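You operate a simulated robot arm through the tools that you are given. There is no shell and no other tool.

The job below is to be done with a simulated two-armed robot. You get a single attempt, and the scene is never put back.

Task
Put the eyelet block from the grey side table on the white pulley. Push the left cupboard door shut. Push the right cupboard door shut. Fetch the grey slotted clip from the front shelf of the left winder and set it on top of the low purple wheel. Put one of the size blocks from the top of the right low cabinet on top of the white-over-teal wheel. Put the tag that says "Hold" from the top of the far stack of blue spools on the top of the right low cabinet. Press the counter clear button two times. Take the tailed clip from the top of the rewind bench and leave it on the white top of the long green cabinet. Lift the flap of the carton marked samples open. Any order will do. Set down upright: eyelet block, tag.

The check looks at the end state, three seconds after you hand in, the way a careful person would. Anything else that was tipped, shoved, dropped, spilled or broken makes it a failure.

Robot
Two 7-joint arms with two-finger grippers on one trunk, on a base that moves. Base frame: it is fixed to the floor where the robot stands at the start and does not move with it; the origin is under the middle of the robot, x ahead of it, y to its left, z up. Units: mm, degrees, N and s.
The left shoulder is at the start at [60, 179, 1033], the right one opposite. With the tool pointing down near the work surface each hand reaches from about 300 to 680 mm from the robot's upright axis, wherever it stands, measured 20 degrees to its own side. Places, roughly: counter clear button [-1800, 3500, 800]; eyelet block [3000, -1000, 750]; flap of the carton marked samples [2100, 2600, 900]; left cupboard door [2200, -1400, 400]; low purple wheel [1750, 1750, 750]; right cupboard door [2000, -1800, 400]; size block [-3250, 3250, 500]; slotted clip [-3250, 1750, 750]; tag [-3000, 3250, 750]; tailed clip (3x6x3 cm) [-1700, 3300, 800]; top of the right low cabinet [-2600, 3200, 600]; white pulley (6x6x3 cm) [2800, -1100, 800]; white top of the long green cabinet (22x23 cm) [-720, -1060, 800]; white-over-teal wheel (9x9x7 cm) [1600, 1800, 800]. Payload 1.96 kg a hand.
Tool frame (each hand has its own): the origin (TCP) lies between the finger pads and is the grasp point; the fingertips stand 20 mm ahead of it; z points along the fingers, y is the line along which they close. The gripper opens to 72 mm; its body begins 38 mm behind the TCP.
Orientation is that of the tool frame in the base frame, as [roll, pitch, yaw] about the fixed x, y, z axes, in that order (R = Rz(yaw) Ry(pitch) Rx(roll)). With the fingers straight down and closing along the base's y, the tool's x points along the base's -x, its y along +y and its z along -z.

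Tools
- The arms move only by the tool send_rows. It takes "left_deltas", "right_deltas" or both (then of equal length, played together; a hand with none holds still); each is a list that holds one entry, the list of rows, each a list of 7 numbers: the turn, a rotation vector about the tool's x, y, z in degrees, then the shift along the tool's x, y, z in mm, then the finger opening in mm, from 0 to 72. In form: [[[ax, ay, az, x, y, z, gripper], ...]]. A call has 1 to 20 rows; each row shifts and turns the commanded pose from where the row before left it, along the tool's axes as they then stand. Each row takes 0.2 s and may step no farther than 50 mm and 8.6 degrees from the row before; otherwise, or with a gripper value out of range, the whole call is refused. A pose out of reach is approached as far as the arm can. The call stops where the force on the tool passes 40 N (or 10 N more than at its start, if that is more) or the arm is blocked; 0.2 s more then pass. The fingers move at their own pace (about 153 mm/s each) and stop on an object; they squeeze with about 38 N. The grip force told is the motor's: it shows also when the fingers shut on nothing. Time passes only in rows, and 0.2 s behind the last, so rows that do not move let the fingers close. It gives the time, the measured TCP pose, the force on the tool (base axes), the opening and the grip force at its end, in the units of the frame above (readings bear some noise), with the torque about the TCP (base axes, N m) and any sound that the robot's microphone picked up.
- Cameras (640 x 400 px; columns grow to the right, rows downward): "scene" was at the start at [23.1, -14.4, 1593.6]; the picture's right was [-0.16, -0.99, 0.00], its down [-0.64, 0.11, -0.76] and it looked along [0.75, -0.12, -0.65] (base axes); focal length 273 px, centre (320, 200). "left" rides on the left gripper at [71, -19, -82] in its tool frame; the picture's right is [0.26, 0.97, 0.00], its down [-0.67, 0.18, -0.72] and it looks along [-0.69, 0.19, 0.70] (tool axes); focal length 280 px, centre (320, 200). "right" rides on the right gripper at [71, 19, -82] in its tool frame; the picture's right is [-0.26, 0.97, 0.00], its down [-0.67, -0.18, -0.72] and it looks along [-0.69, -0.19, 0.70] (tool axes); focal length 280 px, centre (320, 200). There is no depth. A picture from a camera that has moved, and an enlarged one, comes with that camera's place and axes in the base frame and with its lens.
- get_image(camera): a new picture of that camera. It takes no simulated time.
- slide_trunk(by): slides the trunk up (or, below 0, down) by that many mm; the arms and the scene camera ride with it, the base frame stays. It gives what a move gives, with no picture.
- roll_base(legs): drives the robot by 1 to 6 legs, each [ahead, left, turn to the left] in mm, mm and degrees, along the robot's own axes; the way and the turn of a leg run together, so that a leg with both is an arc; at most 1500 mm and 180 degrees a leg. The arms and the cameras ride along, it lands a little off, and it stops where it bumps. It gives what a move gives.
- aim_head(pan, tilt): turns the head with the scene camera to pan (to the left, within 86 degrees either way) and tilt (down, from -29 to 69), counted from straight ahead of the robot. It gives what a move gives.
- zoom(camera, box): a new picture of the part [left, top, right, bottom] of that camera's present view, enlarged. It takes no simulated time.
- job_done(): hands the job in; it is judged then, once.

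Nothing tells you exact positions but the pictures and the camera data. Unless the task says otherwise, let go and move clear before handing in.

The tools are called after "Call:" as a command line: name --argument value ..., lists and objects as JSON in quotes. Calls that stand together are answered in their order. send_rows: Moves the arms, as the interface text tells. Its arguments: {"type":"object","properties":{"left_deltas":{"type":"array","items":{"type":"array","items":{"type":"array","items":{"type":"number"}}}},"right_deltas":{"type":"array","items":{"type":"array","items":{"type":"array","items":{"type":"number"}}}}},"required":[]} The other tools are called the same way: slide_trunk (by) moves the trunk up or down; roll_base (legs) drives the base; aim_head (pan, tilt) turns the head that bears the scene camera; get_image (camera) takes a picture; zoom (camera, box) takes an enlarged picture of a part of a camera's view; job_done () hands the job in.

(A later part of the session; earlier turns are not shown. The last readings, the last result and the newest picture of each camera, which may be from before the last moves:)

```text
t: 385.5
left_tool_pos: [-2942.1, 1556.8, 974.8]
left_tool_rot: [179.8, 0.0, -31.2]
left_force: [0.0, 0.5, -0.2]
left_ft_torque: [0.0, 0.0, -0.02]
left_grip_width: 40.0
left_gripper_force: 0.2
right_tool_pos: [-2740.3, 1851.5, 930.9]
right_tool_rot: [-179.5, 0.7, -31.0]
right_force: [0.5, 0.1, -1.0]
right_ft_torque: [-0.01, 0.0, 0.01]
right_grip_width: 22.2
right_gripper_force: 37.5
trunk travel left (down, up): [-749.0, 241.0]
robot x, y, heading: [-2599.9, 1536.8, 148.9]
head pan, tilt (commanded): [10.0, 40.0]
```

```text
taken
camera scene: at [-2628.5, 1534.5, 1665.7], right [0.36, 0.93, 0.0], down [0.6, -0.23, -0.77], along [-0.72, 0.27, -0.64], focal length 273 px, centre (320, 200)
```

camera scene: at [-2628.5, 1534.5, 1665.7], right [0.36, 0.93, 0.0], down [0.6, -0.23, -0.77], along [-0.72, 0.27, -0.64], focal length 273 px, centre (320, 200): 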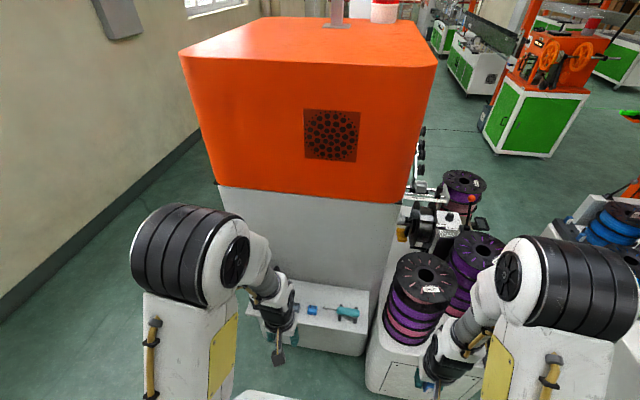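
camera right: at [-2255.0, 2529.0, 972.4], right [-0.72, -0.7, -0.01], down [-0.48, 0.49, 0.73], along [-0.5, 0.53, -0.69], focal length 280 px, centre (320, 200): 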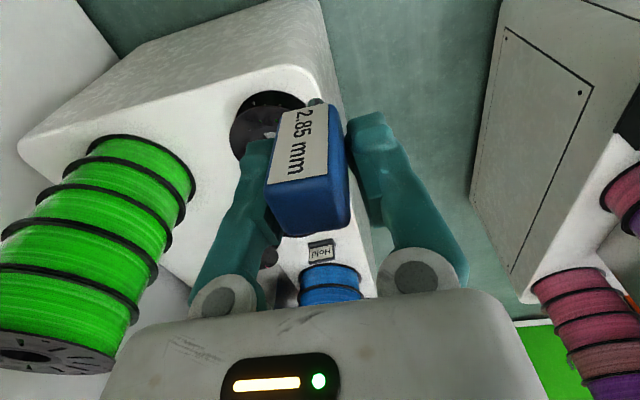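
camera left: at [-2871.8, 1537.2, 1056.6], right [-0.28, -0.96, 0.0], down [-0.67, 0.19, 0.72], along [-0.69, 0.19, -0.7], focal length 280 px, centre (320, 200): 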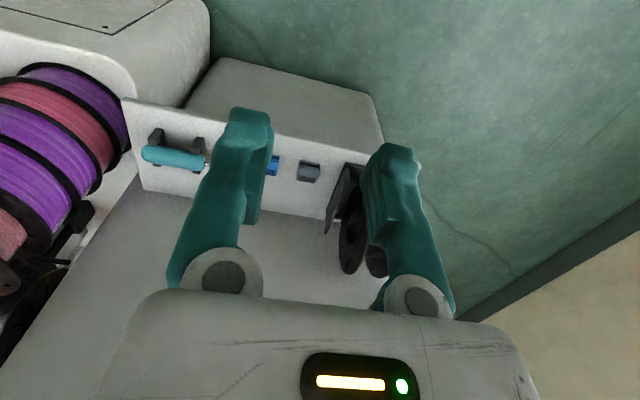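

Call:
send_rows --left_deltas '[[[0, 0, 0, -40, 8, 10, 60], [0, 0, 0, -40, 8, 10, 60], [0, 0, 0, -40, 8, 20, 60], [0, 0, 0, -30, 8, 30, 60], [0, 0, 0, 0, 9, 40, 60], [0, 0, 0, 0, 0, 0, 60]]]'

Call:
get_image --camera "left"

Call:
zoom --camera "left" --box '[240, 30, 400, 150]'

```text
t: 386.9
left_tool_pos: [-3093.4, 1599.0, 866.5]
left_tool_rot: [179.8, 0.0, -31.2]
left_force: [0.4, 0.0, -0.2]
left_ft_torque: [0.02, 0.02, 0.01]
left_grip_width: 59.9
left_gripper_force: 0.0
right_tool_pos: [-2740.2, 1852.5, 929.7]
right_tool_rot: [-179.4, 0.8, -31.0]
right_force: [-0.6, -1.0, 0.1]
right_ft_torque: [-0.02, 0.01, -0.01]
right_grip_width: 22.4
right_gripper_force: 38.0
trunk travel left (down, up): [-749.0, 241.0]
robot x, y, heading: [-2600.4, 1534.3, 149.0]
head pan, tilt (commanded): [10.0, 40.0]
```

```text
taken
camera left: at [-3022.0, 1578.6, 947.1], right [-0.28, -0.96, 0.0], down [-0.67, 0.19, 0.72], along [-0.69, 0.19, -0.7], focal length 280 px, centre (320, 200)
```

left: 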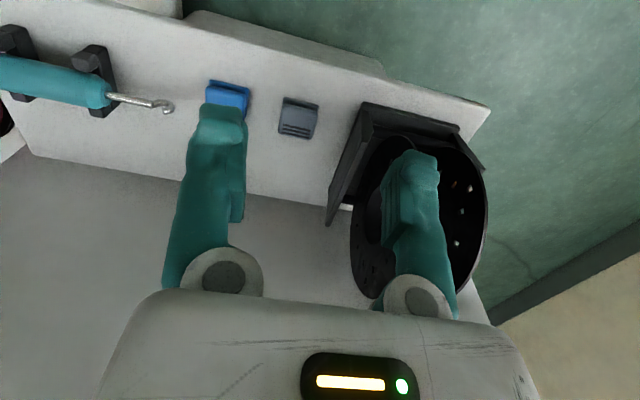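

```text
3.33 times, centred on (320, 90) of left
camera zoom: at [-3022.0, 1578.6, 947.1], right [-0.28, -0.96, 0.0], down [-0.67, 0.19, 0.72], along [-0.69, 0.19, -0.7], focal length 935 px, centre (320, 567)
```

zoom: 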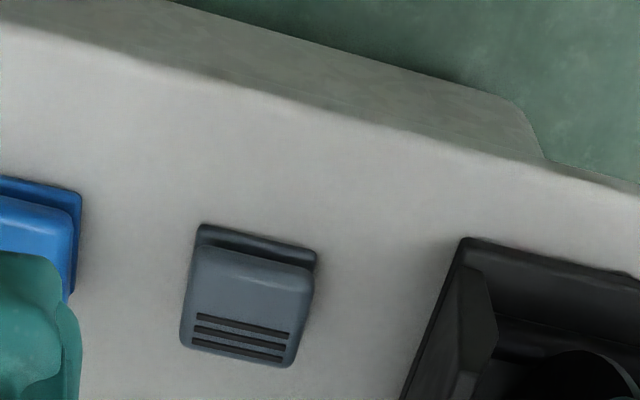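

Call:
zoom --camera "left" --box '[260, 70, 500, 310]'

Call:
zoom --camera "scene" --box '[240, 270, 370, 350]'

```text
1.67 times, centred on (380, 190) of left
camera zoom: at [-3022.0, 1578.6, 947.1], right [-0.28, -0.96, 0.0], down [-0.67, 0.19, 0.72], along [-0.69, 0.19, -0.7], focal length 467 px, centre (220, 217)
```

zoom: 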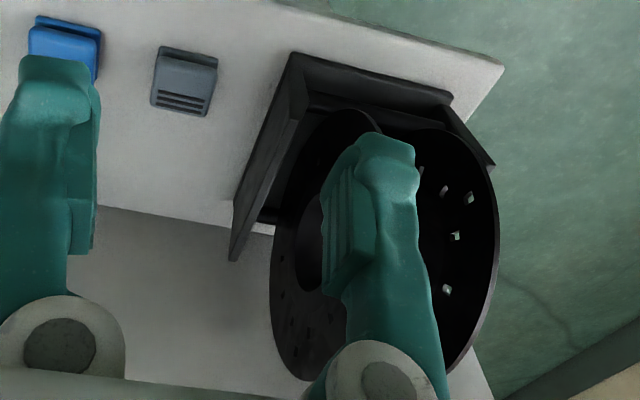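

```text
4.92 times, centred on (305, 310) of scene
camera zoom: at [-2627.7, 1534.7, 1665.7], right [0.36, 0.93, 0.0], down [0.6, -0.23, -0.77], along [-0.72, 0.27, -0.64], focal length 1345 px, centre (394, -342)
```

zoom: 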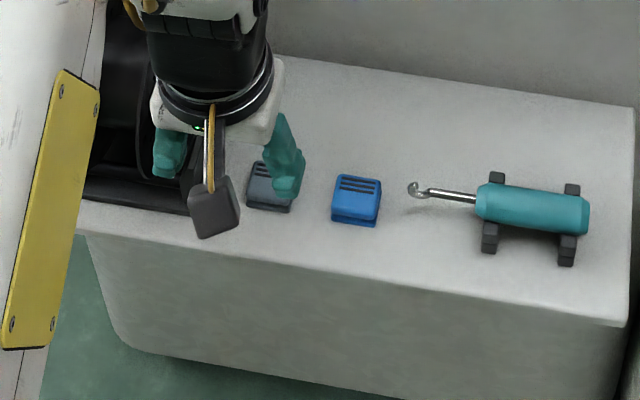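

The clip sits close to the spool cradle on one side and the blue clip on the other, so I'll grip it front-to-back. Raising the left hand and turning it 90° (camera towards the blue clip).

Call:
send_rows --left_deltas '[[[0, 0, 0, 0, 0, -40, 60], [0, 0, -8.5, 0, 0, -20, 60], [0, 0, -8.5, 0, 0, 0, 60], [0, 0, -8.5, 0, 0, 0, 60], [0, 0, -8.5, 0, 0, 0, 60], [0, 0, -8.5, 0, 0, 0, 60], [0, 0, -8.5, 0, 0, 0, 60], [0, 0, -8.5, 0, 0, 0, 60], [0, 0, -8.5, 0, 0, 0, 60], [0, 0, -8.5, 0, 0, 0, 60], [0, 0, -8.5, 0, 0, 0, 60], [0, 0, -5, 0, 0, 0, 60], [0, 0, 0, 0, 0, 0, 60]]]'

Call:
get_image --camera "left"

Call:
get_image --camera "scene"

```text
t: 389.7
left_tool_pos: [-3091.7, 1600.3, 925.3]
left_tool_rot: [179.9, 0.2, 59.0]
left_force: [0.2, 0.3, -0.4]
left_ft_torque: [0.01, -0.01, 0.01]
left_grip_width: 60.1
left_gripper_force: 0.0
right_tool_pos: [-2740.3, 1851.3, 930.4]
right_tool_rot: [-179.4, 0.7, -30.9]
right_force: [-0.4, 1.0, -0.4]
right_ft_torque: [-0.02, 0.03, 0.0]
right_grip_width: 22.2
right_gripper_force: 37.5
trunk travel left (down, up): [-749.0, 241.0]
robot x, y, heading: [-2601.3, 1532.6, 148.9]
head pan, tilt (commanded): [10.0, 40.0]
```

```text
taken
camera left: at [-3072.0, 1670.2, 1006.2], right [0.96, -0.27, 0.0], down [-0.19, -0.67, 0.72], along [-0.2, -0.69, -0.7], focal length 280 px, centre (320, 200)
```

left: 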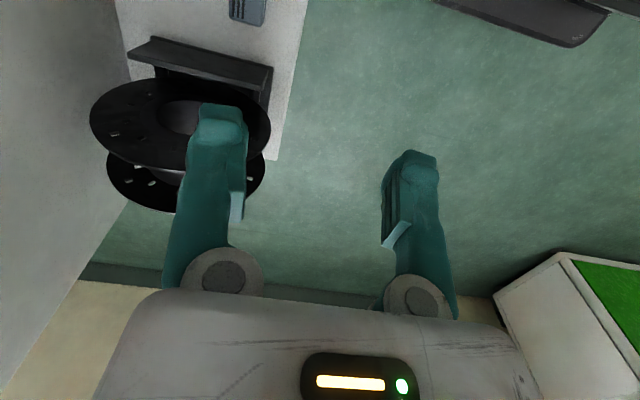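

```text
taken
camera scene: at [-2628.5, 1534.5, 1665.7], right [0.36, 0.93, 0.0], down [0.6, -0.23, -0.77], along [-0.72, 0.27, -0.64], focal length 273 px, centre (320, 200)
```

scene: 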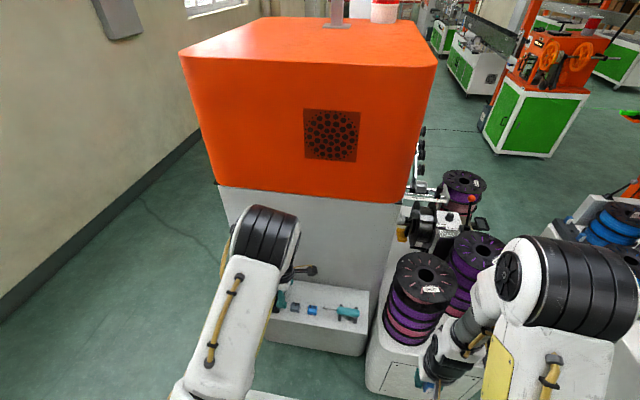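

Call:
send_rows --left_deltas '[[[0, 0, 0, 40, -20, 0, 60], [0, 0, 0, 40, -20, 0, 60], [0, 0, 0, 30, -15, 0, 60], [0, 0, 0, 0, 0, 0, 60]]]'

Call:
get_image --camera "left"

Call:
zoom --camera "left" --box '[150, 0, 390, 150]'

```text
t: 390.7
left_tool_pos: [-3083.2, 1721.3, 923.8]
left_tool_rot: [179.9, 0.3, 58.9]
left_force: [-0.3, -0.2, -0.1]
left_ft_torque: [0.0, 0.0, 0.03]
left_grip_width: 60.2
left_gripper_force: 0.0
right_tool_pos: [-2741.1, 1851.7, 929.8]
right_tool_rot: [-179.4, 0.7, -31.0]
right_force: [0.6, 0.0, -0.9]
right_ft_torque: [0.01, 0.01, 0.03]
right_grip_width: 22.4
right_gripper_force: 37.8
trunk travel left (down, up): [-749.0, 241.0]
robot x, y, heading: [-2601.3, 1536.0, 149.2]
head pan, tilt (commanded): [10.0, 40.0]
```

```text
taken
camera left: at [-3062.3, 1792.3, 1005.3], right [0.96, -0.27, 0.0], down [-0.19, -0.67, 0.72], along [-0.2, -0.69, -0.7], focal length 280 px, centre (320, 200)
```

left: 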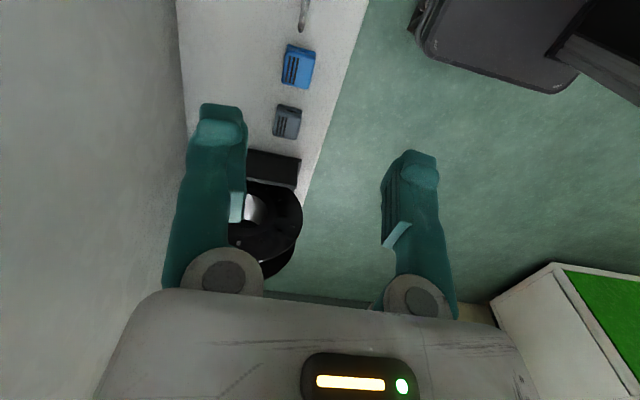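

```text
2.67 times, centred on (270, 75) of left
camera zoom: at [-3062.3, 1792.3, 1005.3], right [0.96, -0.27, 0.0], down [-0.19, -0.67, 0.72], along [-0.2, -0.69, -0.7], focal length 748 px, centre (453, 533)
```

zoom: 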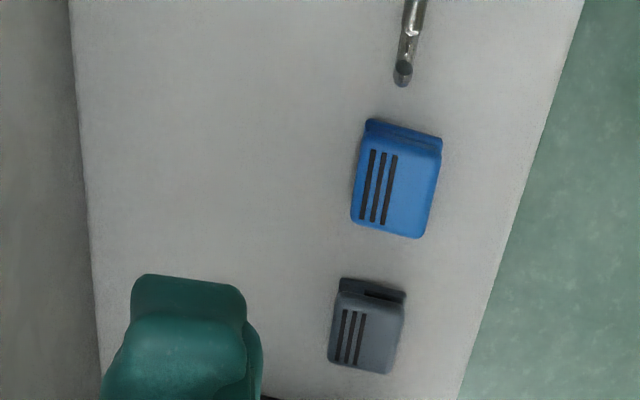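

Call:
zoom --camera "left" --box '[200, 80, 360, 290]'

```text
1.90 times, centred on (280, 185) of left
camera zoom: at [-3062.3, 1792.3, 1005.3], right [0.96, -0.27, 0.0], down [-0.19, -0.67, 0.72], along [-0.2, -0.69, -0.7], focal length 534 px, centre (396, 229)
```

zoom: 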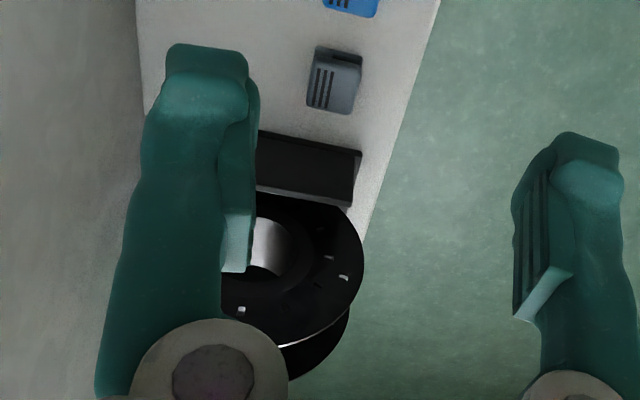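

Yaw 59° works. The clip's centre is about [-3147,1635], z≈704. I'll lean the hand 15° away from the cradle and come down over the clip.

Call:
send_rows --left_deltas '[[[0, -7.5, 0, 0, 0, 0, 52], [0, -7.5, 0, 0, 0, 0, 52], [0, 0, 0, -12.4, -2.6, 38, 52], [0, 0, 0, -12.4, -2.6, 38, 52], [0, 0, 0, -12.4, -2.6, 38, 52], [0, 0, 0, -12.4, -2.6, 38, 52], [0, 0, 0, 0, 0, 0, 52]]]'

Call:
get_image --camera "left"

Call:
zoom --camera "scene" --box '[240, 250, 370, 350]'

```text
t: 392.3
left_tool_pos: [-3136.4, 1652.7, 790.2]
left_tool_rot: [-180.0, 15.3, 58.8]
left_force: [-0.3, 0.4, 0.0]
left_ft_torque: [-0.01, 0.03, -0.01]
left_grip_width: 52.0
left_gripper_force: 0.1
right_tool_pos: [-2739.9, 1851.7, 930.8]
right_tool_rot: [-179.4, 0.8, -30.9]
right_force: [0.3, -0.3, -0.1]
right_ft_torque: [0.02, -0.02, 0.0]
right_grip_width: 22.7
right_gripper_force: 38.0
trunk travel left (down, up): [-749.0, 241.0]
robot x, y, heading: [-2601.2, 1535.2, 149.0]
head pan, tilt (commanded): [10.0, 40.0]
```

```text
taken
camera left: at [-3106.3, 1739.6, 850.0], right [0.96, -0.28, -0.07], down [-0.08, -0.49, 0.87], along [-0.28, -0.82, -0.49], focal length 280 px, centre (320, 200)
```

left: 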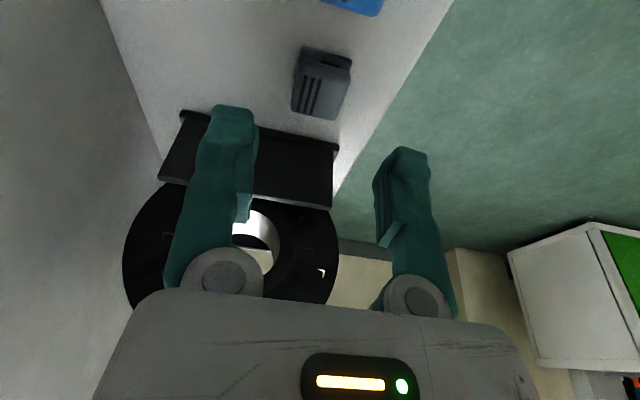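

```text
4.00 times, centred on (305, 300) of scene
camera zoom: at [-2627.4, 1534.9, 1665.7], right [0.36, 0.93, 0.0], down [0.6, -0.23, -0.77], along [-0.72, 0.27, -0.64], focal length 1093 px, centre (380, -200)
```

zoom: 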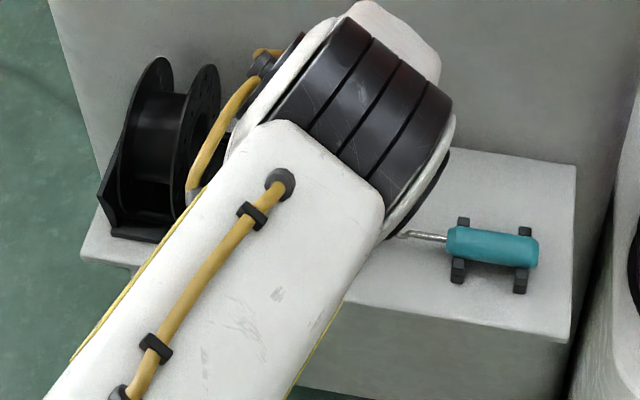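

Call:
send_rows --left_deltas '[[[0, 0, 0, 0, 0, 25, 52], [0, 0, 0, 0, 0, 20, 52], [0, 0, 0, 0, 0, 10, 52], [0, 0, 0, 0, 0, 0, 52]]]'

Call:
zoom --camera "left" --box '[170, 20, 490, 220]'

```text
t: 393.3
left_tool_pos: [-3144.8, 1641.1, 736.5]
left_tool_rot: [-179.9, 15.2, 58.8]
left_force: [-0.1, 0.1, 0.2]
left_ft_torque: [-0.03, -0.01, -0.01]
left_grip_width: 52.3
left_gripper_force: 0.0
right_tool_pos: [-2740.3, 1852.2, 930.8]
right_tool_rot: [-179.4, 0.8, -30.8]
right_force: [-0.7, -0.6, -0.6]
right_ft_torque: [-0.02, -0.01, -0.04]
right_grip_width: 22.4
right_gripper_force: 38.3
trunk travel left (down, up): [-749.0, 241.0]
robot x, y, heading: [-2599.8, 1534.0, 149.2]
head pan, tilt (commanded): [10.0, 40.0]
```

```text
2.00 times, centred on (330, 120) of left
camera zoom: at [-3114.3, 1726.8, 797.5], right [0.96, -0.28, -0.07], down [-0.08, -0.49, 0.87], along [-0.28, -0.82, -0.49], focal length 561 px, centre (300, 360)
```

zoom: 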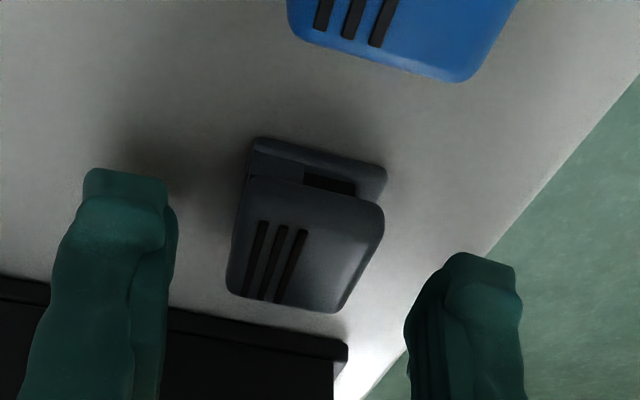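

Call:
send_rows --left_deltas '[[[0, 0, 0, 0, 0, 8, 52], [0, 0, 0, 0, 0, 6, 52], [0, 0, 0, 0, 0, 4, 52], [0, 0, 0, 0, 0, 3, 52], [0, 0, 0, 0, 0, 0, 52]]]'

Call:
zoom --camera "left" --box '[170, 20, 490, 220]'

```text
t: 394.5
left_tool_pos: [-3147.1, 1636.6, 719.8]
left_tool_rot: [-179.7, 15.3, 58.8]
left_force: [-1.5, 3.5, 23.6]
left_ft_torque: [-0.22, -0.52, 0.02]
left_grip_width: 52.6
left_gripper_force: 1.3
right_tool_pos: [-2739.3, 1851.3, 931.2]
right_tool_rot: [-179.5, 0.8, -31.0]
right_force: [0.6, 0.1, -0.2]
right_ft_torque: [-0.02, 0.01, -0.01]
right_grip_width: 22.5
right_gripper_force: 38.2
trunk travel left (down, up): [-749.0, 241.0]
robot x, y, heading: [-2602.9, 1535.5, 148.9]
head pan, tilt (commanded): [10.0, 40.0]
```

```text
2.00 times, centred on (330, 120) of left
camera zoom: at [-3116.4, 1723.2, 780.3], right [0.96, -0.28, -0.07], down [-0.08, -0.49, 0.87], along [-0.28, -0.82, -0.49], focal length 561 px, centre (300, 360)
```

zoom: 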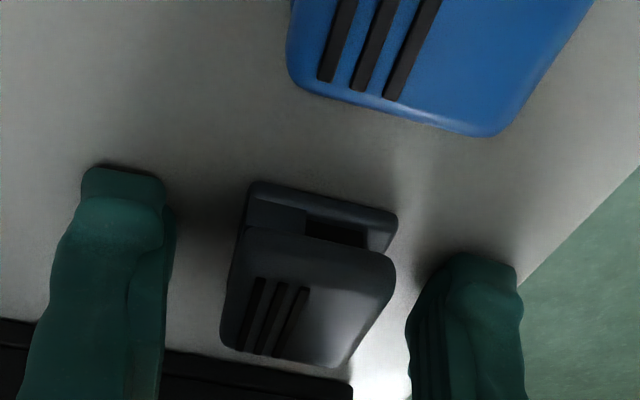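

Fingertips touched the shelf. Easing up 2 mm and closing on the clip.

Call:
send_rows --left_deltas '[[[0, 0, 0, 0, 0, -3, 52], [0, 0, 0, 0, 0, 0, 52]]]'

Call:
send_rows --left_deltas '[[[0, 0, 0, 0, 0, 0, 42], [0, 0, 0, 0, 0, 0, 32], [0, 0, 0, 0, 0, 0, 20], [0, 0, 0, 0, 0, 0, 12], [0, 0, 0, 0, 0, 0, 12]]]'

Call:
zoom --camera "left" --box '[170, 20, 490, 220]'

```text
t: 395.1
left_tool_pos: [-3145.2, 1634.6, 721.0]
left_tool_rot: [180.0, 15.2, 58.9]
left_force: [-2.3, 1.8, 6.3]
left_ft_torque: [0.17, 0.21, 0.04]
left_grip_width: 54.7
left_gripper_force: 2.7
right_tool_pos: [-2740.7, 1851.8, 930.0]
right_tool_rot: [-179.3, 0.8, -30.9]
right_force: [0.7, -1.2, -0.4]
right_ft_torque: [-0.01, 0.03, 0.0]
right_grip_width: 22.2
right_gripper_force: 37.9
trunk travel left (down, up): [-749.0, 241.0]
robot x, y, heading: [-2600.8, 1532.5, 149.1]
head pan, tilt (commanded): [10.0, 40.0]
```

```text
t: 396.3
left_tool_pos: [-3146.2, 1636.4, 720.9]
left_tool_rot: [179.8, 15.2, 58.8]
left_force: [-2.4, 0.7, 6.7]
left_ft_torque: [0.03, 0.12, 0.01]
left_grip_width: 26.3
left_gripper_force: 37.6
right_tool_pos: [-2739.6, 1851.1, 930.6]
right_tool_rot: [-179.4, 0.8, -30.9]
right_force: [-0.6, 0.1, -0.8]
right_ft_torque: [0.0, 0.0, 0.0]
right_grip_width: 22.4
right_gripper_force: 38.0
trunk travel left (down, up): [-749.0, 241.0]
robot x, y, heading: [-2603.4, 1535.1, 149.1]
head pan, tilt (commanded): [10.0, 40.0]
```

```text
2.00 times, centred on (330, 120) of left
camera zoom: at [-3116.0, 1722.8, 780.8], right [0.96, -0.28, -0.07], down [-0.08, -0.49, 0.87], along [-0.28, -0.82, -0.49], focal length 561 px, centre (300, 360)
```

zoom: 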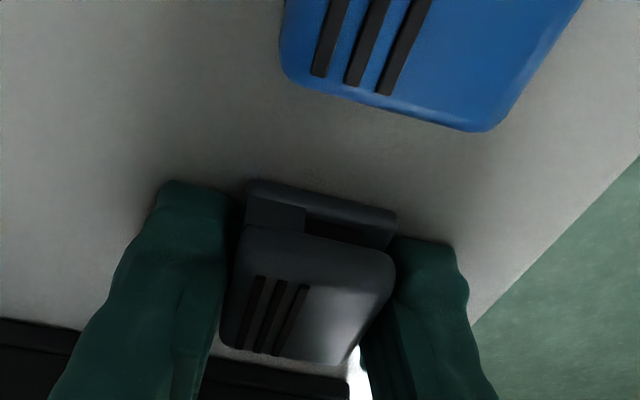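

Gripped. Lifting with the trunk and checking.

Call:
slide_trunk --by 30

Call:
zoom --camera "left" --box '[170, 20, 490, 220]'

Call:
slide_trunk --by 140

Call:
get_image --camera "left"

```text
t: 397.0
left_tool_pos: [-3147.8, 1635.6, 750.4]
left_tool_rot: [179.9, 15.2, 58.8]
left_force: [0.6, 0.1, -0.6]
left_ft_torque: [0.0, 0.0, -0.01]
left_grip_width: 26.3
left_gripper_force: 38.2
right_tool_pos: [-2739.8, 1852.0, 960.8]
right_tool_rot: [-179.4, 0.8, -30.9]
right_force: [1.0, -0.2, 0.3]
right_ft_torque: [-0.02, 0.0, 0.0]
right_grip_width: 22.6
right_gripper_force: 37.5
trunk travel left (down, up): [-779.0, 211.0]
robot x, y, heading: [-2601.7, 1536.3, 148.9]
head pan, tilt (commanded): [10.0, 40.0]
```

```text
2.00 times, centred on (330, 120) of left
camera zoom: at [-3116.6, 1723.0, 810.3], right [0.96, -0.28, -0.07], down [-0.08, -0.49, 0.87], along [-0.28, -0.82, -0.49], focal length 561 px, centre (300, 360)
```

zoom: 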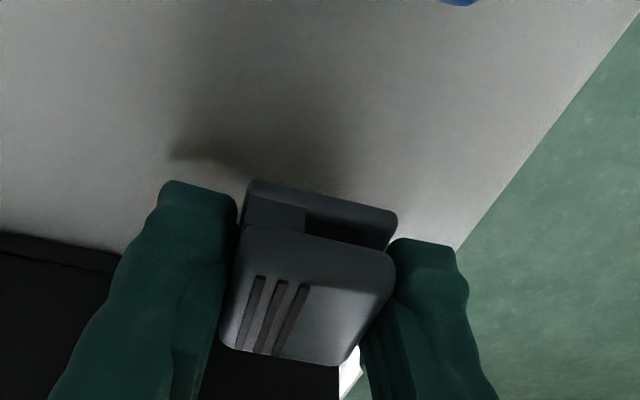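

```text
t: 398.7
left_tool_pos: [-3147.0, 1636.0, 889.8]
left_tool_rot: [179.9, 15.1, 58.9]
left_force: [0.0, -0.1, -1.3]
left_ft_torque: [-0.01, -0.01, 0.01]
left_grip_width: 26.1
left_gripper_force: 38.2
right_tool_pos: [-2739.6, 1852.8, 1100.6]
right_tool_rot: [-179.4, 0.7, -30.9]
right_force: [-0.5, -0.7, -0.3]
right_ft_torque: [0.03, -0.01, -0.03]
right_grip_width: 22.5
right_gripper_force: 38.0
trunk travel left (down, up): [-919.0, 71.0]
robot x, y, heading: [-2600.1, 1533.6, 149.2]
head pan, tilt (commanded): [10.0, 40.0]
```

```text
taken
camera left: at [-3116.6, 1723.0, 950.5], right [0.96, -0.28, -0.07], down [-0.08, -0.49, 0.87], along [-0.28, -0.82, -0.49], focal length 280 px, centre (320, 200)
```

left: 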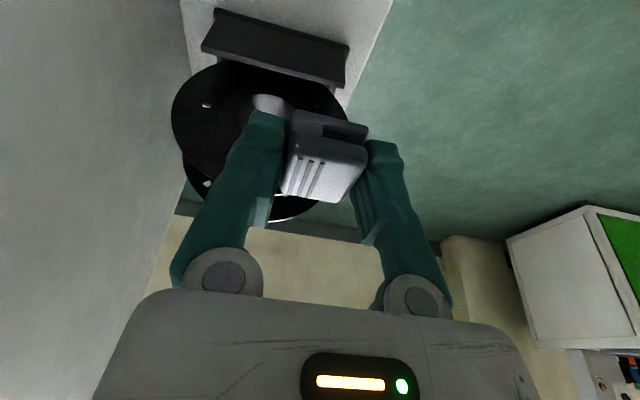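

Both items are held. Retracting the left hand from over the shelf, then driving back to the winding bench.

Call:
send_rows --left_deltas '[[[0, 0, 0, 0, 40, 0, 12], [0, 0, 0, 0, 40, 0, 12], [0, 0, 0, 0, 40, 0, 12], [0, 0, 0, 0, 40, 0, 12], [0, 7.5, 0, 0, 30, 0, 12], [0, 7.7, 0, 0, 0, 0, 12], [0, 0, 0, 0, 0, 0, 12]]]'

Call:
roll_base --legs '[[-400, -150, 0], [-1400, -200, 0], [-1400, 0, 0]]'

Call:
get_image --camera "left"

Call:
get_image --camera "right"

```text
t: 400.3
left_tool_pos: [-2982.2, 1539.2, 891.1]
left_tool_rot: [180.0, 0.0, 58.9]
left_force: [0.6, 0.0, 0.3]
left_ft_torque: [0.0, -0.01, 0.04]
left_grip_width: 26.4
left_gripper_force: 38.2
right_tool_pos: [-2739.5, 1853.2, 1100.1]
right_tool_rot: [-179.6, 0.7, -31.0]
right_force: [0.7, 0.6, -0.1]
right_ft_torque: [-0.03, 0.05, -0.01]
right_grip_width: 22.4
right_gripper_force: 38.1
trunk travel left (down, up): [-919.0, 71.0]
robot x, y, heading: [-2597.1, 1533.8, 149.2]
head pan, tilt (commanded): [10.0, 40.0]
```

```text
t: 416.1
left_tool_pos: [-59.6, 192.7, 890.6]
left_tool_rot: [179.9, -0.1, 58.3]
left_force: [-0.2, 0.0, -0.8]
left_ft_torque: [-0.01, -0.03, -0.03]
left_grip_width: 26.4
left_gripper_force: 37.8
right_tool_pos: [188.2, 504.3, 1100.3]
right_tool_rot: [-179.4, 0.7, -31.5]
right_force: [-0.5, -0.8, -0.4]
right_ft_torque: [-0.02, 0.02, 0.01]
right_grip_width: 22.5
right_gripper_force: 37.9
trunk travel left (down, up): [-919.0, 71.0]
robot x, y, heading: [324.0, 189.5, 148.6]
head pan, tilt (commanded): [10.0, 40.0]
```

```text
taken
camera left: at [-38.3, 263.5, 971.9], right [0.96, -0.28, 0.0], down [-0.2, -0.67, 0.72], along [-0.2, -0.69, -0.7], focal length 280 px, centre (320, 200)
```

left: 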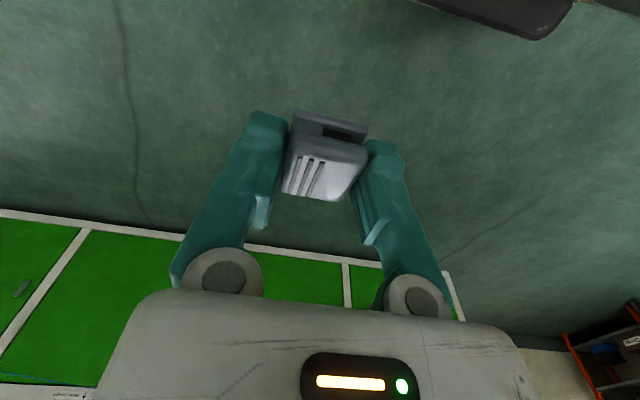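

```text
taken
camera right: at [238.5, 449.7, 1180.1], right [-0.73, -0.69, -0.01], down [-0.47, 0.5, 0.73], along [-0.49, 0.53, -0.69], focal length 280 px, centre (320, 200)
```

right: 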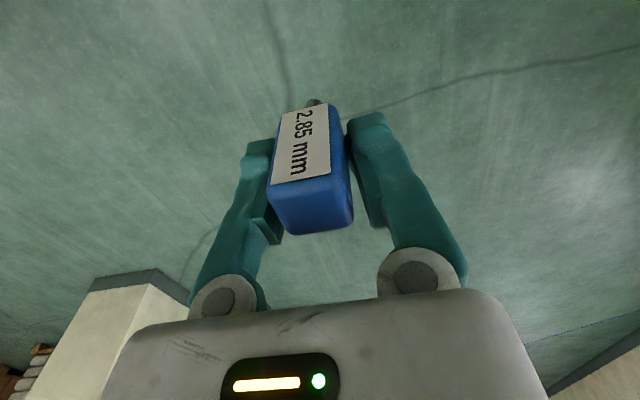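

Both items are still held. A quick look at the green cabinet to verify that the tailed clip is where I left it.

Call:
aim_head --pan 82 --tilt 30

Call:
zoom --camera "scene" --box '[240, 140, 400, 240]'

Call:
roll_base --legs '[[-1120, 0, 0], [0, -1000, 0], [0, -1030, 0]]'

Call:
aim_head --pan 0 --tilt 35

Call:
get_image --camera "scene"

```text
t: 417.6
left_tool_pos: [-59.0, 192.8, 890.5]
left_tool_rot: [179.9, 0.0, 58.3]
left_force: [0.9, -0.7, -0.9]
left_ft_torque: [0.0, -0.02, 0.01]
left_grip_width: 26.2
left_gripper_force: 38.0
right_tool_pos: [187.6, 504.9, 1099.5]
right_tool_rot: [-179.4, 0.7, -31.6]
right_force: [-0.4, 0.2, 0.6]
right_ft_torque: [0.0, 0.02, -0.03]
right_grip_width: 22.3
right_gripper_force: 38.6
trunk travel left (down, up): [-919.0, 71.0]
robot x, y, heading: [323.6, 185.2, 148.5]
head pan, tilt (commanded): [82.0, 30.0]
```

```text
4.00 times, centred on (320, 190) of scene
camera zoom: at [317.9, 85.0, 1851.0], right [-0.77, 0.64, 0.0], down [0.32, 0.39, -0.87], along [-0.55, -0.67, -0.5], focal length 1093 px, centre (320, 240)
```

zoom: 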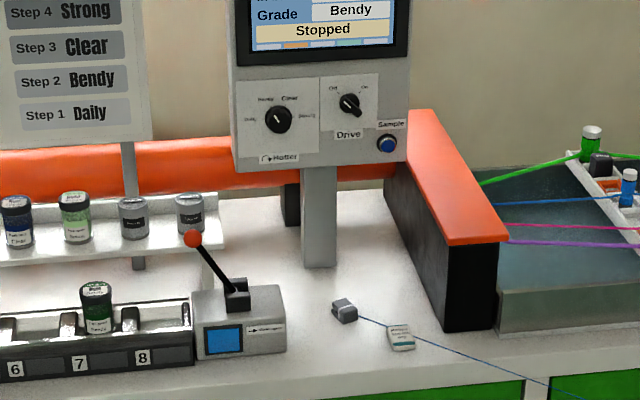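

```text
t: 433.0
left_tool_pos: [1940.1, 1340.6, 891.0]
left_tool_rot: [-180.0, 0.0, 58.6]
left_force: [-0.2, -0.2, -0.5]
left_ft_torque: [0.01, -0.01, 0.01]
left_grip_width: 26.2
left_gripper_force: 38.4
right_tool_pos: [2183.2, 1653.7, 1100.3]
right_tool_rot: [-179.4, 0.7, -31.1]
right_force: [-0.6, 0.2, -1.1]
right_ft_torque: [-0.06, -0.01, 0.0]
right_grip_width: 22.4
right_gripper_force: 38.4
trunk travel left (down, up): [-919.0, 71.0]
robot x, y, heading: [2324.6, 1335.7, 149.0]
head pan, tilt (commanded): [82.0, 30.0]
```

```text
t: 434.5
left_tool_pos: [1940.1, 1341.2, 889.7]
left_tool_rot: [180.0, 0.1, 58.5]
left_force: [-0.2, 0.2, 0.0]
left_ft_torque: [-0.01, 0.02, -0.03]
left_grip_width: 26.2
left_gripper_force: 37.3
right_tool_pos: [2184.1, 1654.2, 1100.7]
right_tool_rot: [-179.4, 0.9, -31.2]
right_force: [0.2, 0.7, -0.4]
right_ft_torque: [-0.03, 0.0, 0.01]
right_grip_width: 22.2
right_gripper_force: 38.2
trunk travel left (down, up): [-919.0, 71.0]
robot x, y, heading: [2322.4, 1340.6, 148.8]
head pan, tilt (commanded): [0.0, 35.0]
```

```text
taken
camera scene: at [2298.7, 1351.4, 1843.2], right [0.52, 0.86, 0.0], down [0.49, -0.3, -0.82], along [-0.7, 0.42, -0.57], focal length 273 px, centre (320, 200)
```

scene: 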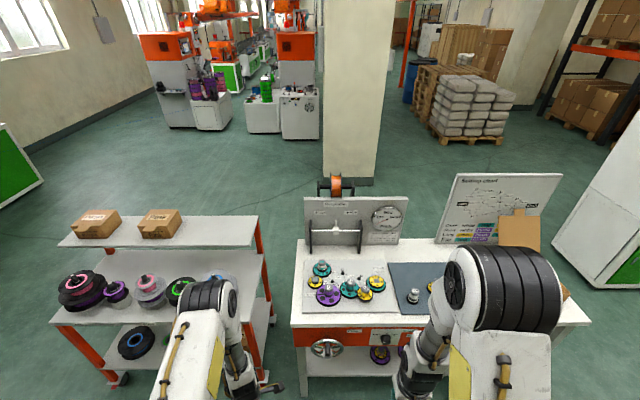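

The clip is in place and the carton lid stays open. Zooming on the wheels now.

Call:
zoom --camera "scene" --box '[295, 250, 395, 315]'

Call:
get_image --camera "right"

```text
6.15 times, centred on (345, 282) of scene
camera zoom: at [2298.7, 1351.4, 1843.2], right [0.52, 0.86, 0.0], down [0.49, -0.3, -0.82], along [-0.7, 0.42, -0.57], focal length 1681 px, centre (166, -308)
```

zoom: 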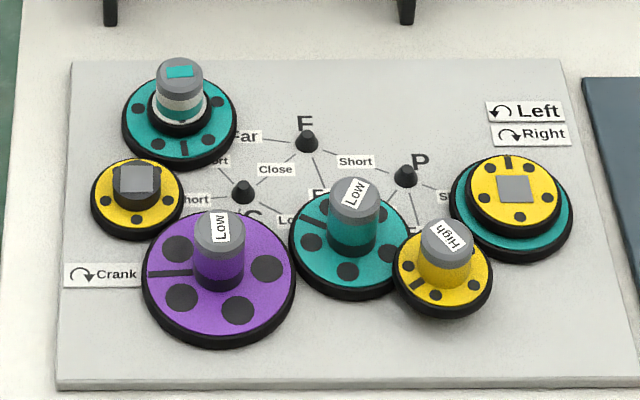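

```text
taken
camera right: at [2235.4, 1599.8, 1180.2], right [-0.72, -0.69, -0.01], down [-0.48, 0.49, 0.73], along [-0.5, 0.53, -0.69], focal length 280 px, centre (320, 200)
```

right: 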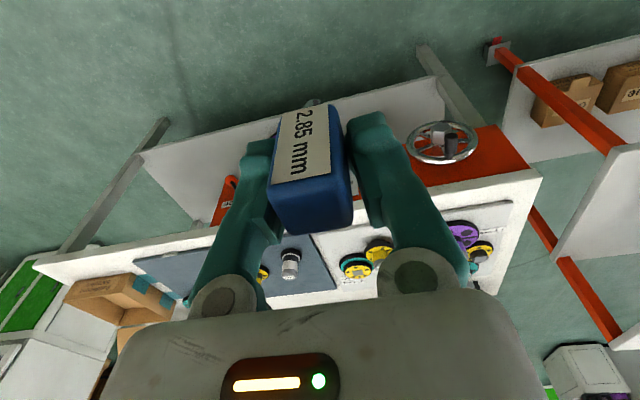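

The wheels are clear now: purple "Low" in front, and the teal wheel with the white ring behind it at left; both have flat hub tops about 42 mm across. First I'll test turning the right hand so the block can be laid on its side (camera up), and raise the left hand.

Call:
send_rows --left_deltas '[[[0, 0, 0, 10, 0, -40, 12], [0, 0, 0, 10, 0, -40, 12], [0, 0, 0, 10, 0, -40, 12], [0, 0, 0, 10, 0, -30, 12], [0, 0, 0, 0, 0, 0, 12], [0, 0, 0, 0, 0, 0, 12], [0, 0, 0, 0, 0, 0, 12], [0, 0, 0, 0, 0, 0, 12], [0, 0, 0, 0, 0, 0, 12], [0, 0, 0, 0, 0, 0, 12], [0, 0, 0, 0, 0, 0, 12], [0, 0, 0, 0, 0, 0, 12], [0, 0, 0, 0, 0, 0, 12], [0, 0, 0, 0, 0, 0, 12]]]' --right_deltas '[[[0, 0, 0, -30, 0, 20, 10], [0, 0, 0, -30, 0, 20, 10], [0, 0, 0, -30, -10, 20, 10], [0, 0, 8.5, 0, 0, 0, 10], [0, 0, 8.5, 0, 0, 0, 10], [0, 0, 8.5, 0, 0, 0, 10], [0, 0, 8.5, 0, 0, 0, 10], [0, 0, 8.5, 0, 0, 0, 10], [0, 0, 8.5, 0, 0, 0, 10], [0, 0, 8.5, 0, 0, 0, 10], [0, 0, 8.5, 0, 0, 0, 10], [0, 0, 8.5, 0, 0, 0, 10], [0, 0, 8.5, 0, 0, 0, 10], [0, 0, 5, 0, 0, 0, 10]]]'

Call:
get_image --camera "right"

Call:
get_image --camera "scene"

```text
t: 437.5
left_tool_pos: [1960.4, 1375.5, 1040.4]
left_tool_rot: [179.9, 0.0, 58.6]
left_force: [-0.5, 0.2, -0.1]
left_ft_torque: [0.01, 0.0, 0.01]
left_grip_width: 26.3
left_gripper_force: 37.6
right_tool_pos: [2111.5, 1710.2, 1042.1]
right_tool_rot: [179.4, 0.6, -121.3]
right_force: [-0.5, 0.2, 0.0]
right_ft_torque: [0.01, 0.04, 0.01]
right_grip_width: 22.4
right_gripper_force: 38.1
trunk travel left (down, up): [-919.0, 71.0]
robot x, y, heading: [2323.1, 1338.7, 148.7]
head pan, tilt (commanded): [0.0, 35.0]
```

```text
taken
camera right: at [2059.1, 1658.7, 1122.1], right [-0.69, 0.72, 0.02], down [0.51, 0.47, 0.72], along [0.51, 0.5, -0.69], focal length 280 px, centre (320, 200)
```

right: 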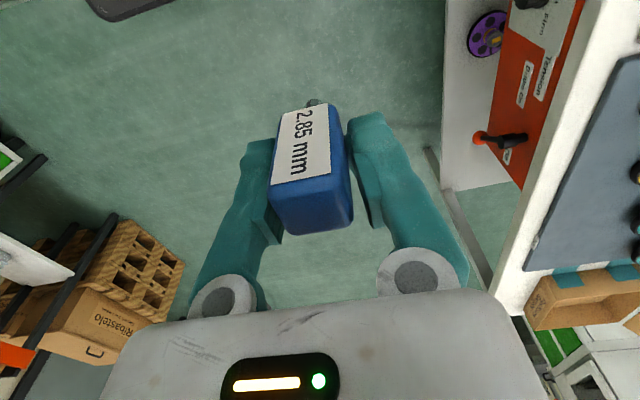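

```text
taken
camera scene: at [2298.7, 1351.6, 1843.2], right [0.52, 0.86, 0.0], down [0.49, -0.3, -0.82], along [-0.7, 0.42, -0.57], focal length 273 px, centre (320, 200)
```

scene: 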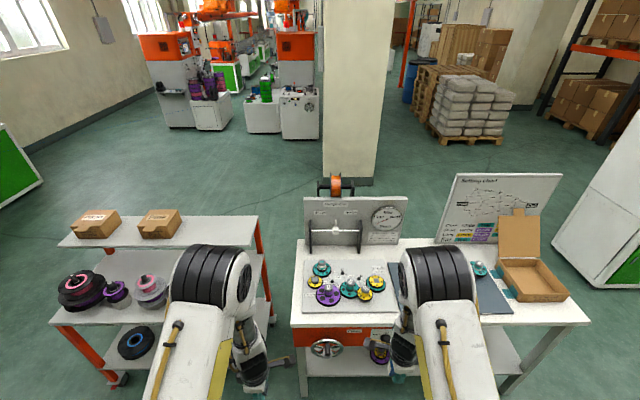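

Yaw turn worked. Testing the 90° tilt that lays the block horizontal.

Call:
send_rows --right_deltas '[[[0, 8.2, 0, 0, 0, 0, 10], [0, 8.2, 0, 0, 0, 0, 10], [0, 8.2, 0, 0, 0, 0, 10], [0, 8.2, 0, 0, 0, 0, 10], [0, 8.2, 0, 0, 0, 0, 10], [0, 8.2, 0, 0, 0, 0, 10], [0, 8.2, 0, 0, 0, 0, 10], [0, 8.2, 0, 0, 0, 0, 10], [0, 8.2, 0, 0, 0, 0, 10], [0, 8.2, 0, 0, 0, 0, 10], [0, 8, 0, 0, 0, 0, 10], [0, 0, 0, 0, 0, 0, 10]]]'

Call:
get_image --camera "right"

Call:
get_image --camera "scene"

```text
t: 440.1
left_tool_pos: [1958.9, 1375.5, 1039.8]
left_tool_rot: [179.8, 0.0, 58.6]
left_force: [1.3, 0.1, -0.7]
left_ft_torque: [-0.02, -0.03, -0.02]
left_grip_width: 26.3
left_gripper_force: 39.1
right_tool_pos: [2112.1, 1709.6, 1042.0]
right_tool_rot: [178.4, -62.1, -119.7]
right_force: [0.5, 0.1, 0.3]
right_ft_torque: [0.04, 0.01, 0.01]
right_grip_width: 22.6
right_gripper_force: 38.3
right hand out of reach, approached as far as the arm can: row 9, 10, 11
trunk travel left (down, up): [-919.0, 71.0]
robot x, y, heading: [2322.4, 1337.3, 149.1]
head pan, tilt (commanded): [0.0, 35.0]
```

```text
taken
camera right: at [2116.4, 1752.9, 1142.1], right [-0.77, 0.61, -0.22], down [0.64, 0.72, -0.27], along [0.0, -0.34, -0.94], focal length 280 px, centre (320, 200)
```

right: 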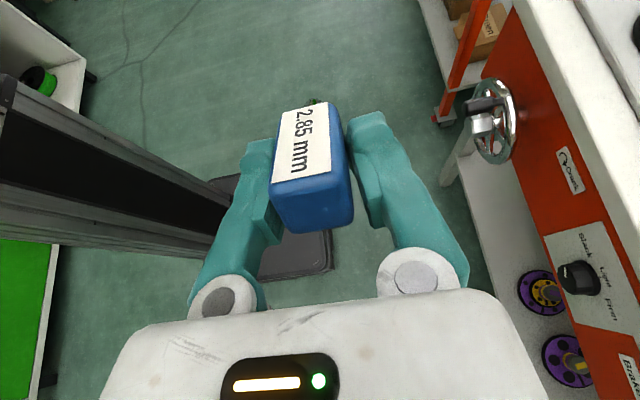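

```text
taken
camera scene: at [2297.9, 1351.2, 1843.2], right [0.52, 0.86, 0.0], down [0.49, -0.3, -0.82], along [-0.7, 0.42, -0.57], focal length 273 px, centre (320, 200)
```

scene: 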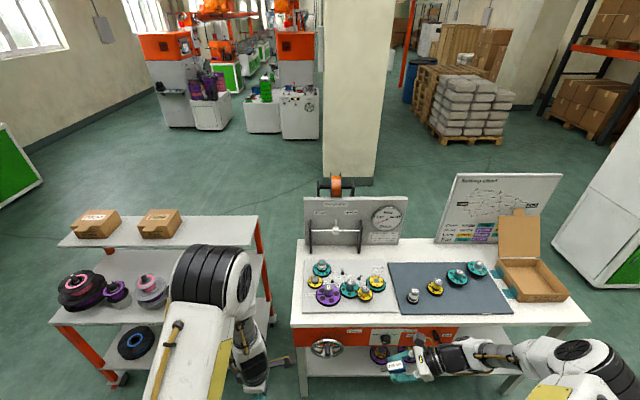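

The tilt stopped at 62° out to the side; I'll try again with the hand moved forward and inward, closer to the placing geometry.

Call:
send_rows --right_deltas '[[[0, 0, 0, 0, 40, 0, 10], [0, 0, 0, 0, 40, 0, 10], [0, 0, 0, 0, 30, 0, 10], [0, 0, 0, 18.7, 0, 35.4, 10], [0, 0, 0, 18.7, 0, 35.4, 10], [0, 0, 0, 18.7, 0, 35.4, 10], [0, 0, 0, 18.7, 0, 35.4, 10], [0, 7, 0, 0, 0, 0, 10], [0, 7, 0, 0, 0, 0, 10], [0, 7, 0, 0, 0, 0, 10], [0, 7, 0, 0, 0, 0, 10], [0, 0, 0, 0, 0, 0, 10]]]'

Call:
get_image --camera "scene"

```text
t: 442.7
left_tool_pos: [1958.4, 1375.8, 1040.9]
left_tool_rot: [179.9, 0.0, 58.7]
left_force: [-0.3, 0.3, -0.2]
left_ft_torque: [-0.01, 0.06, 0.0]
left_grip_width: 26.2
left_gripper_force: 38.4
right_tool_pos: [1999.3, 1585.2, 1059.2]
right_tool_rot: [166.1, -86.7, -107.2]
right_force: [0.3, -0.2, -1.0]
right_ft_torque: [-0.03, -0.01, 0.02]
right_grip_width: 22.3
right_gripper_force: 38.1
right hand out of reach, approached as far as the arm can: row 1, 2, 3, 11
trunk travel left (down, up): [-919.0, 71.0]
robot x, y, heading: [2323.9, 1339.5, 148.9]
head pan, tilt (commanded): [0.0, 35.0]
```

```text
taken
camera scene: at [2298.3, 1351.3, 1843.2], right [0.52, 0.86, 0.0], down [0.49, -0.3, -0.82], along [-0.7, 0.42, -0.57], focal length 273 px, centre (320, 200)
```

scene: 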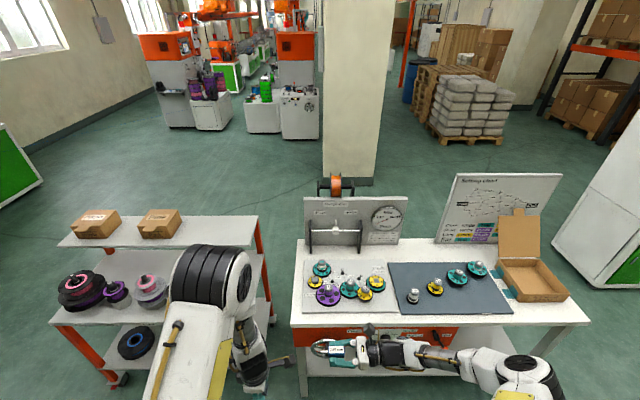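

Reaching horizontal works near the centre line. I'll place the block first: raise the left hand a bit more, lower the trunk 150 mm, and roll 400 mm towards the bench.

Call:
send_rows --left_deltas '[[[0, 0, 0, 0, 0, -40, 12], [0, 0, 0, 0, 0, -40, 12], [0, 0, 0, 0, 0, 0, 12]]]'

Call:
slide_trunk --by -100

Call:
roll_base --legs '[[390, 0, 0]]'

Call:
aim_head --pan 0 --tilt 50

Call:
get_image --camera "scene"

Call:
get_image --camera "right"

Call:
get_image --camera "left"

```text
t: 443.5
left_tool_pos: [1959.6, 1374.9, 1119.8]
left_tool_rot: [179.9, 0.1, 58.6]
left_force: [1.0, -1.1, -0.4]
left_ft_torque: [0.0, -0.01, -0.04]
left_grip_width: 26.1
left_gripper_force: 37.9
right_tool_pos: [1998.7, 1585.6, 1057.3]
right_tool_rot: [167.2, -86.6, -108.5]
right_force: [-0.9, -0.6, -0.3]
right_ft_torque: [0.01, -0.02, 0.01]
right_grip_width: 22.4
right_gripper_force: 37.7
trunk travel left (down, up): [-919.0, 71.0]
robot x, y, heading: [2321.8, 1338.0, 149.2]
head pan, tilt (commanded): [0.0, 35.0]
```

```text
t: 444.9
left_tool_pos: [1961.2, 1375.1, 1019.9]
left_tool_rot: [-179.9, 0.0, 58.7]
left_force: [0.3, 0.3, 0.5]
left_ft_torque: [0.0, 0.01, 0.01]
left_grip_width: 26.0
left_gripper_force: 37.8
right_tool_pos: [1999.1, 1585.1, 958.7]
right_tool_rot: [166.1, -86.6, -107.2]
right_force: [0.4, 0.3, -0.2]
right_ft_torque: [-0.02, 0.01, 0.01]
right_grip_width: 22.6
right_gripper_force: 38.0
trunk travel left (down, up): [-819.0, 171.0]
robot x, y, heading: [2321.8, 1339.1, 148.9]
head pan, tilt (commanded): [0.0, 35.0]
```

```text
t: 447.3
left_tool_pos: [1627.0, 1575.0, 1020.2]
left_tool_rot: [-180.0, 0.0, 58.8]
left_force: [-0.6, -0.1, 1.9]
left_ft_torque: [0.02, 0.02, 0.01]
left_grip_width: 26.1
left_gripper_force: 37.6
right_tool_pos: [1665.0, 1786.5, 959.9]
right_tool_rot: [166.0, -86.7, -107.0]
right_force: [0.0, 0.1, -0.6]
right_ft_torque: [-0.01, 0.01, 0.01]
right_grip_width: 22.6
right_gripper_force: 38.3
trunk travel left (down, up): [-819.0, 171.0]
robot x, y, heading: [1989.8, 1536.6, 149.2]
head pan, tilt (commanded): [0.0, 35.0]
```

```text
t: 448.1
left_tool_pos: [1628.0, 1574.3, 1020.9]
left_tool_rot: [179.9, 0.1, 58.7]
left_force: [1.2, 0.4, -0.7]
left_ft_torque: [-0.01, 0.0, 0.02]
left_grip_width: 26.1
left_gripper_force: 37.7
right_tool_pos: [1664.8, 1785.5, 958.8]
right_tool_rot: [166.4, -86.6, -107.5]
right_force: [0.5, -0.3, -1.6]
right_ft_torque: [-0.02, -0.02, 0.02]
right_grip_width: 22.7
right_gripper_force: 37.5
trunk travel left (down, up): [-819.0, 171.0]
robot x, y, heading: [1992.2, 1542.7, 149.1]
head pan, tilt (commanded): [0.0, 50.0]
```

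```text
taken
camera scene: at [1974.4, 1546.9, 1721.6], right [0.52, 0.86, 0.0], down [0.66, -0.39, -0.64], along [-0.55, 0.33, -0.77], focal length 273 px, centre (320, 200)
```

scene: 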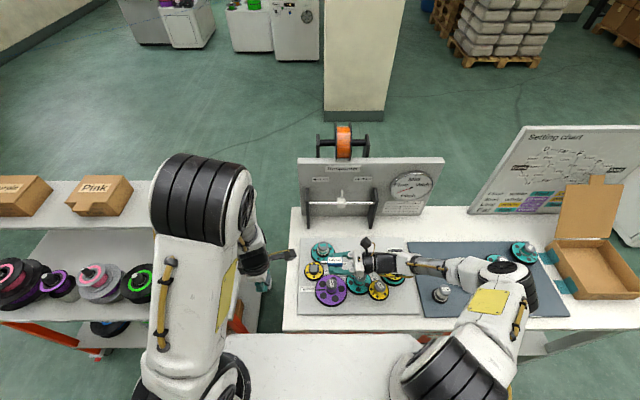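

```text
taken
camera right: at [1689.8, 1861.7, 1033.5], right [-0.82, 0.51, -0.25], down [0.54, 0.55, -0.64], along [-0.19, -0.66, -0.73], focal length 280 px, centre (320, 200)
```

right: 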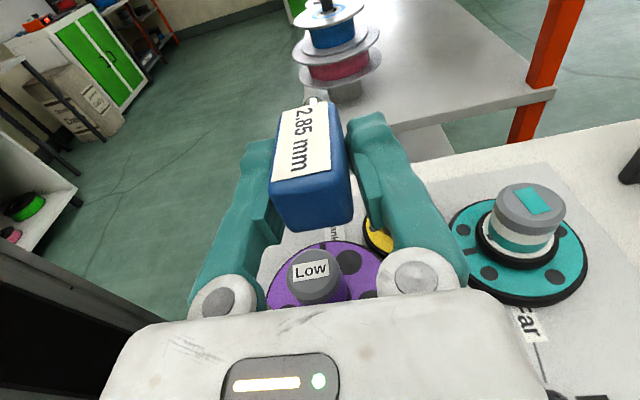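

```text
taken
camera left: at [1646.7, 1645.6, 1101.8], right [0.96, -0.28, 0.0], down [-0.19, -0.67, 0.72], along [-0.2, -0.69, -0.7], focal length 280 px, centre (320, 200)
```

left: 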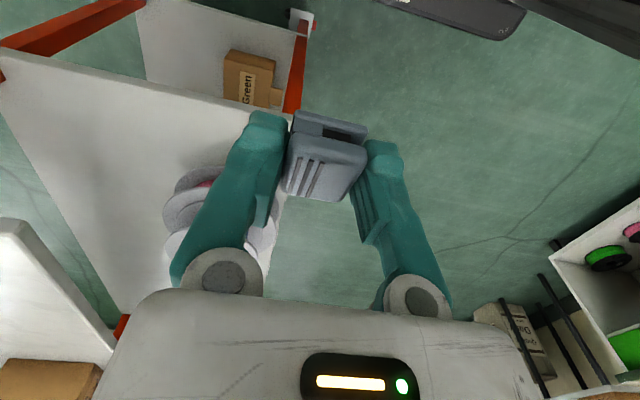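

Call:
zoom --camera "scene" --box '[290, 220, 410, 310]'

Call:
zoom --camera "right" --box '[240, 150, 600, 330]'

```text
4.44 times, centred on (350, 265) of scene
camera zoom: at [1974.4, 1546.9, 1721.6], right [0.52, 0.86, 0.0], down [0.66, -0.39, -0.64], along [-0.55, 0.33, -0.77], focal length 1214 px, centre (187, -89)
```

zoom: 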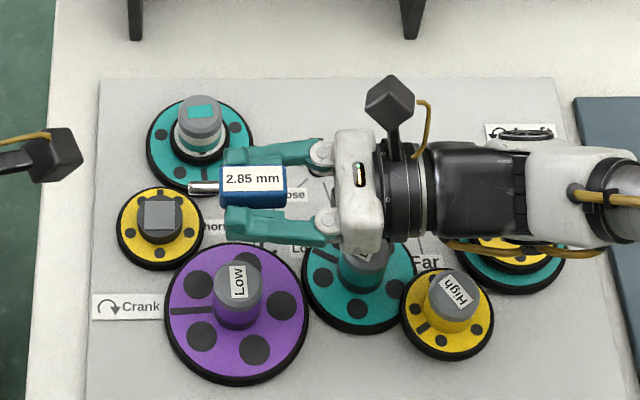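

```text
1.78 times, centred on (420, 240) of right
camera zoom: at [1689.8, 1861.7, 1033.5], right [-0.82, 0.51, -0.25], down [0.54, 0.55, -0.64], along [-0.19, -0.66, -0.73], focal length 498 px, centre (142, 129)
```

zoom: 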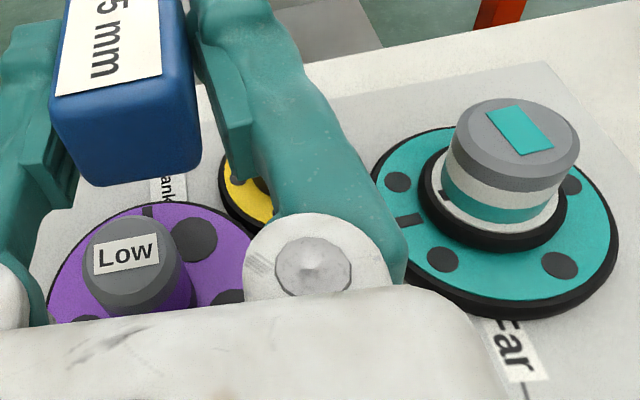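

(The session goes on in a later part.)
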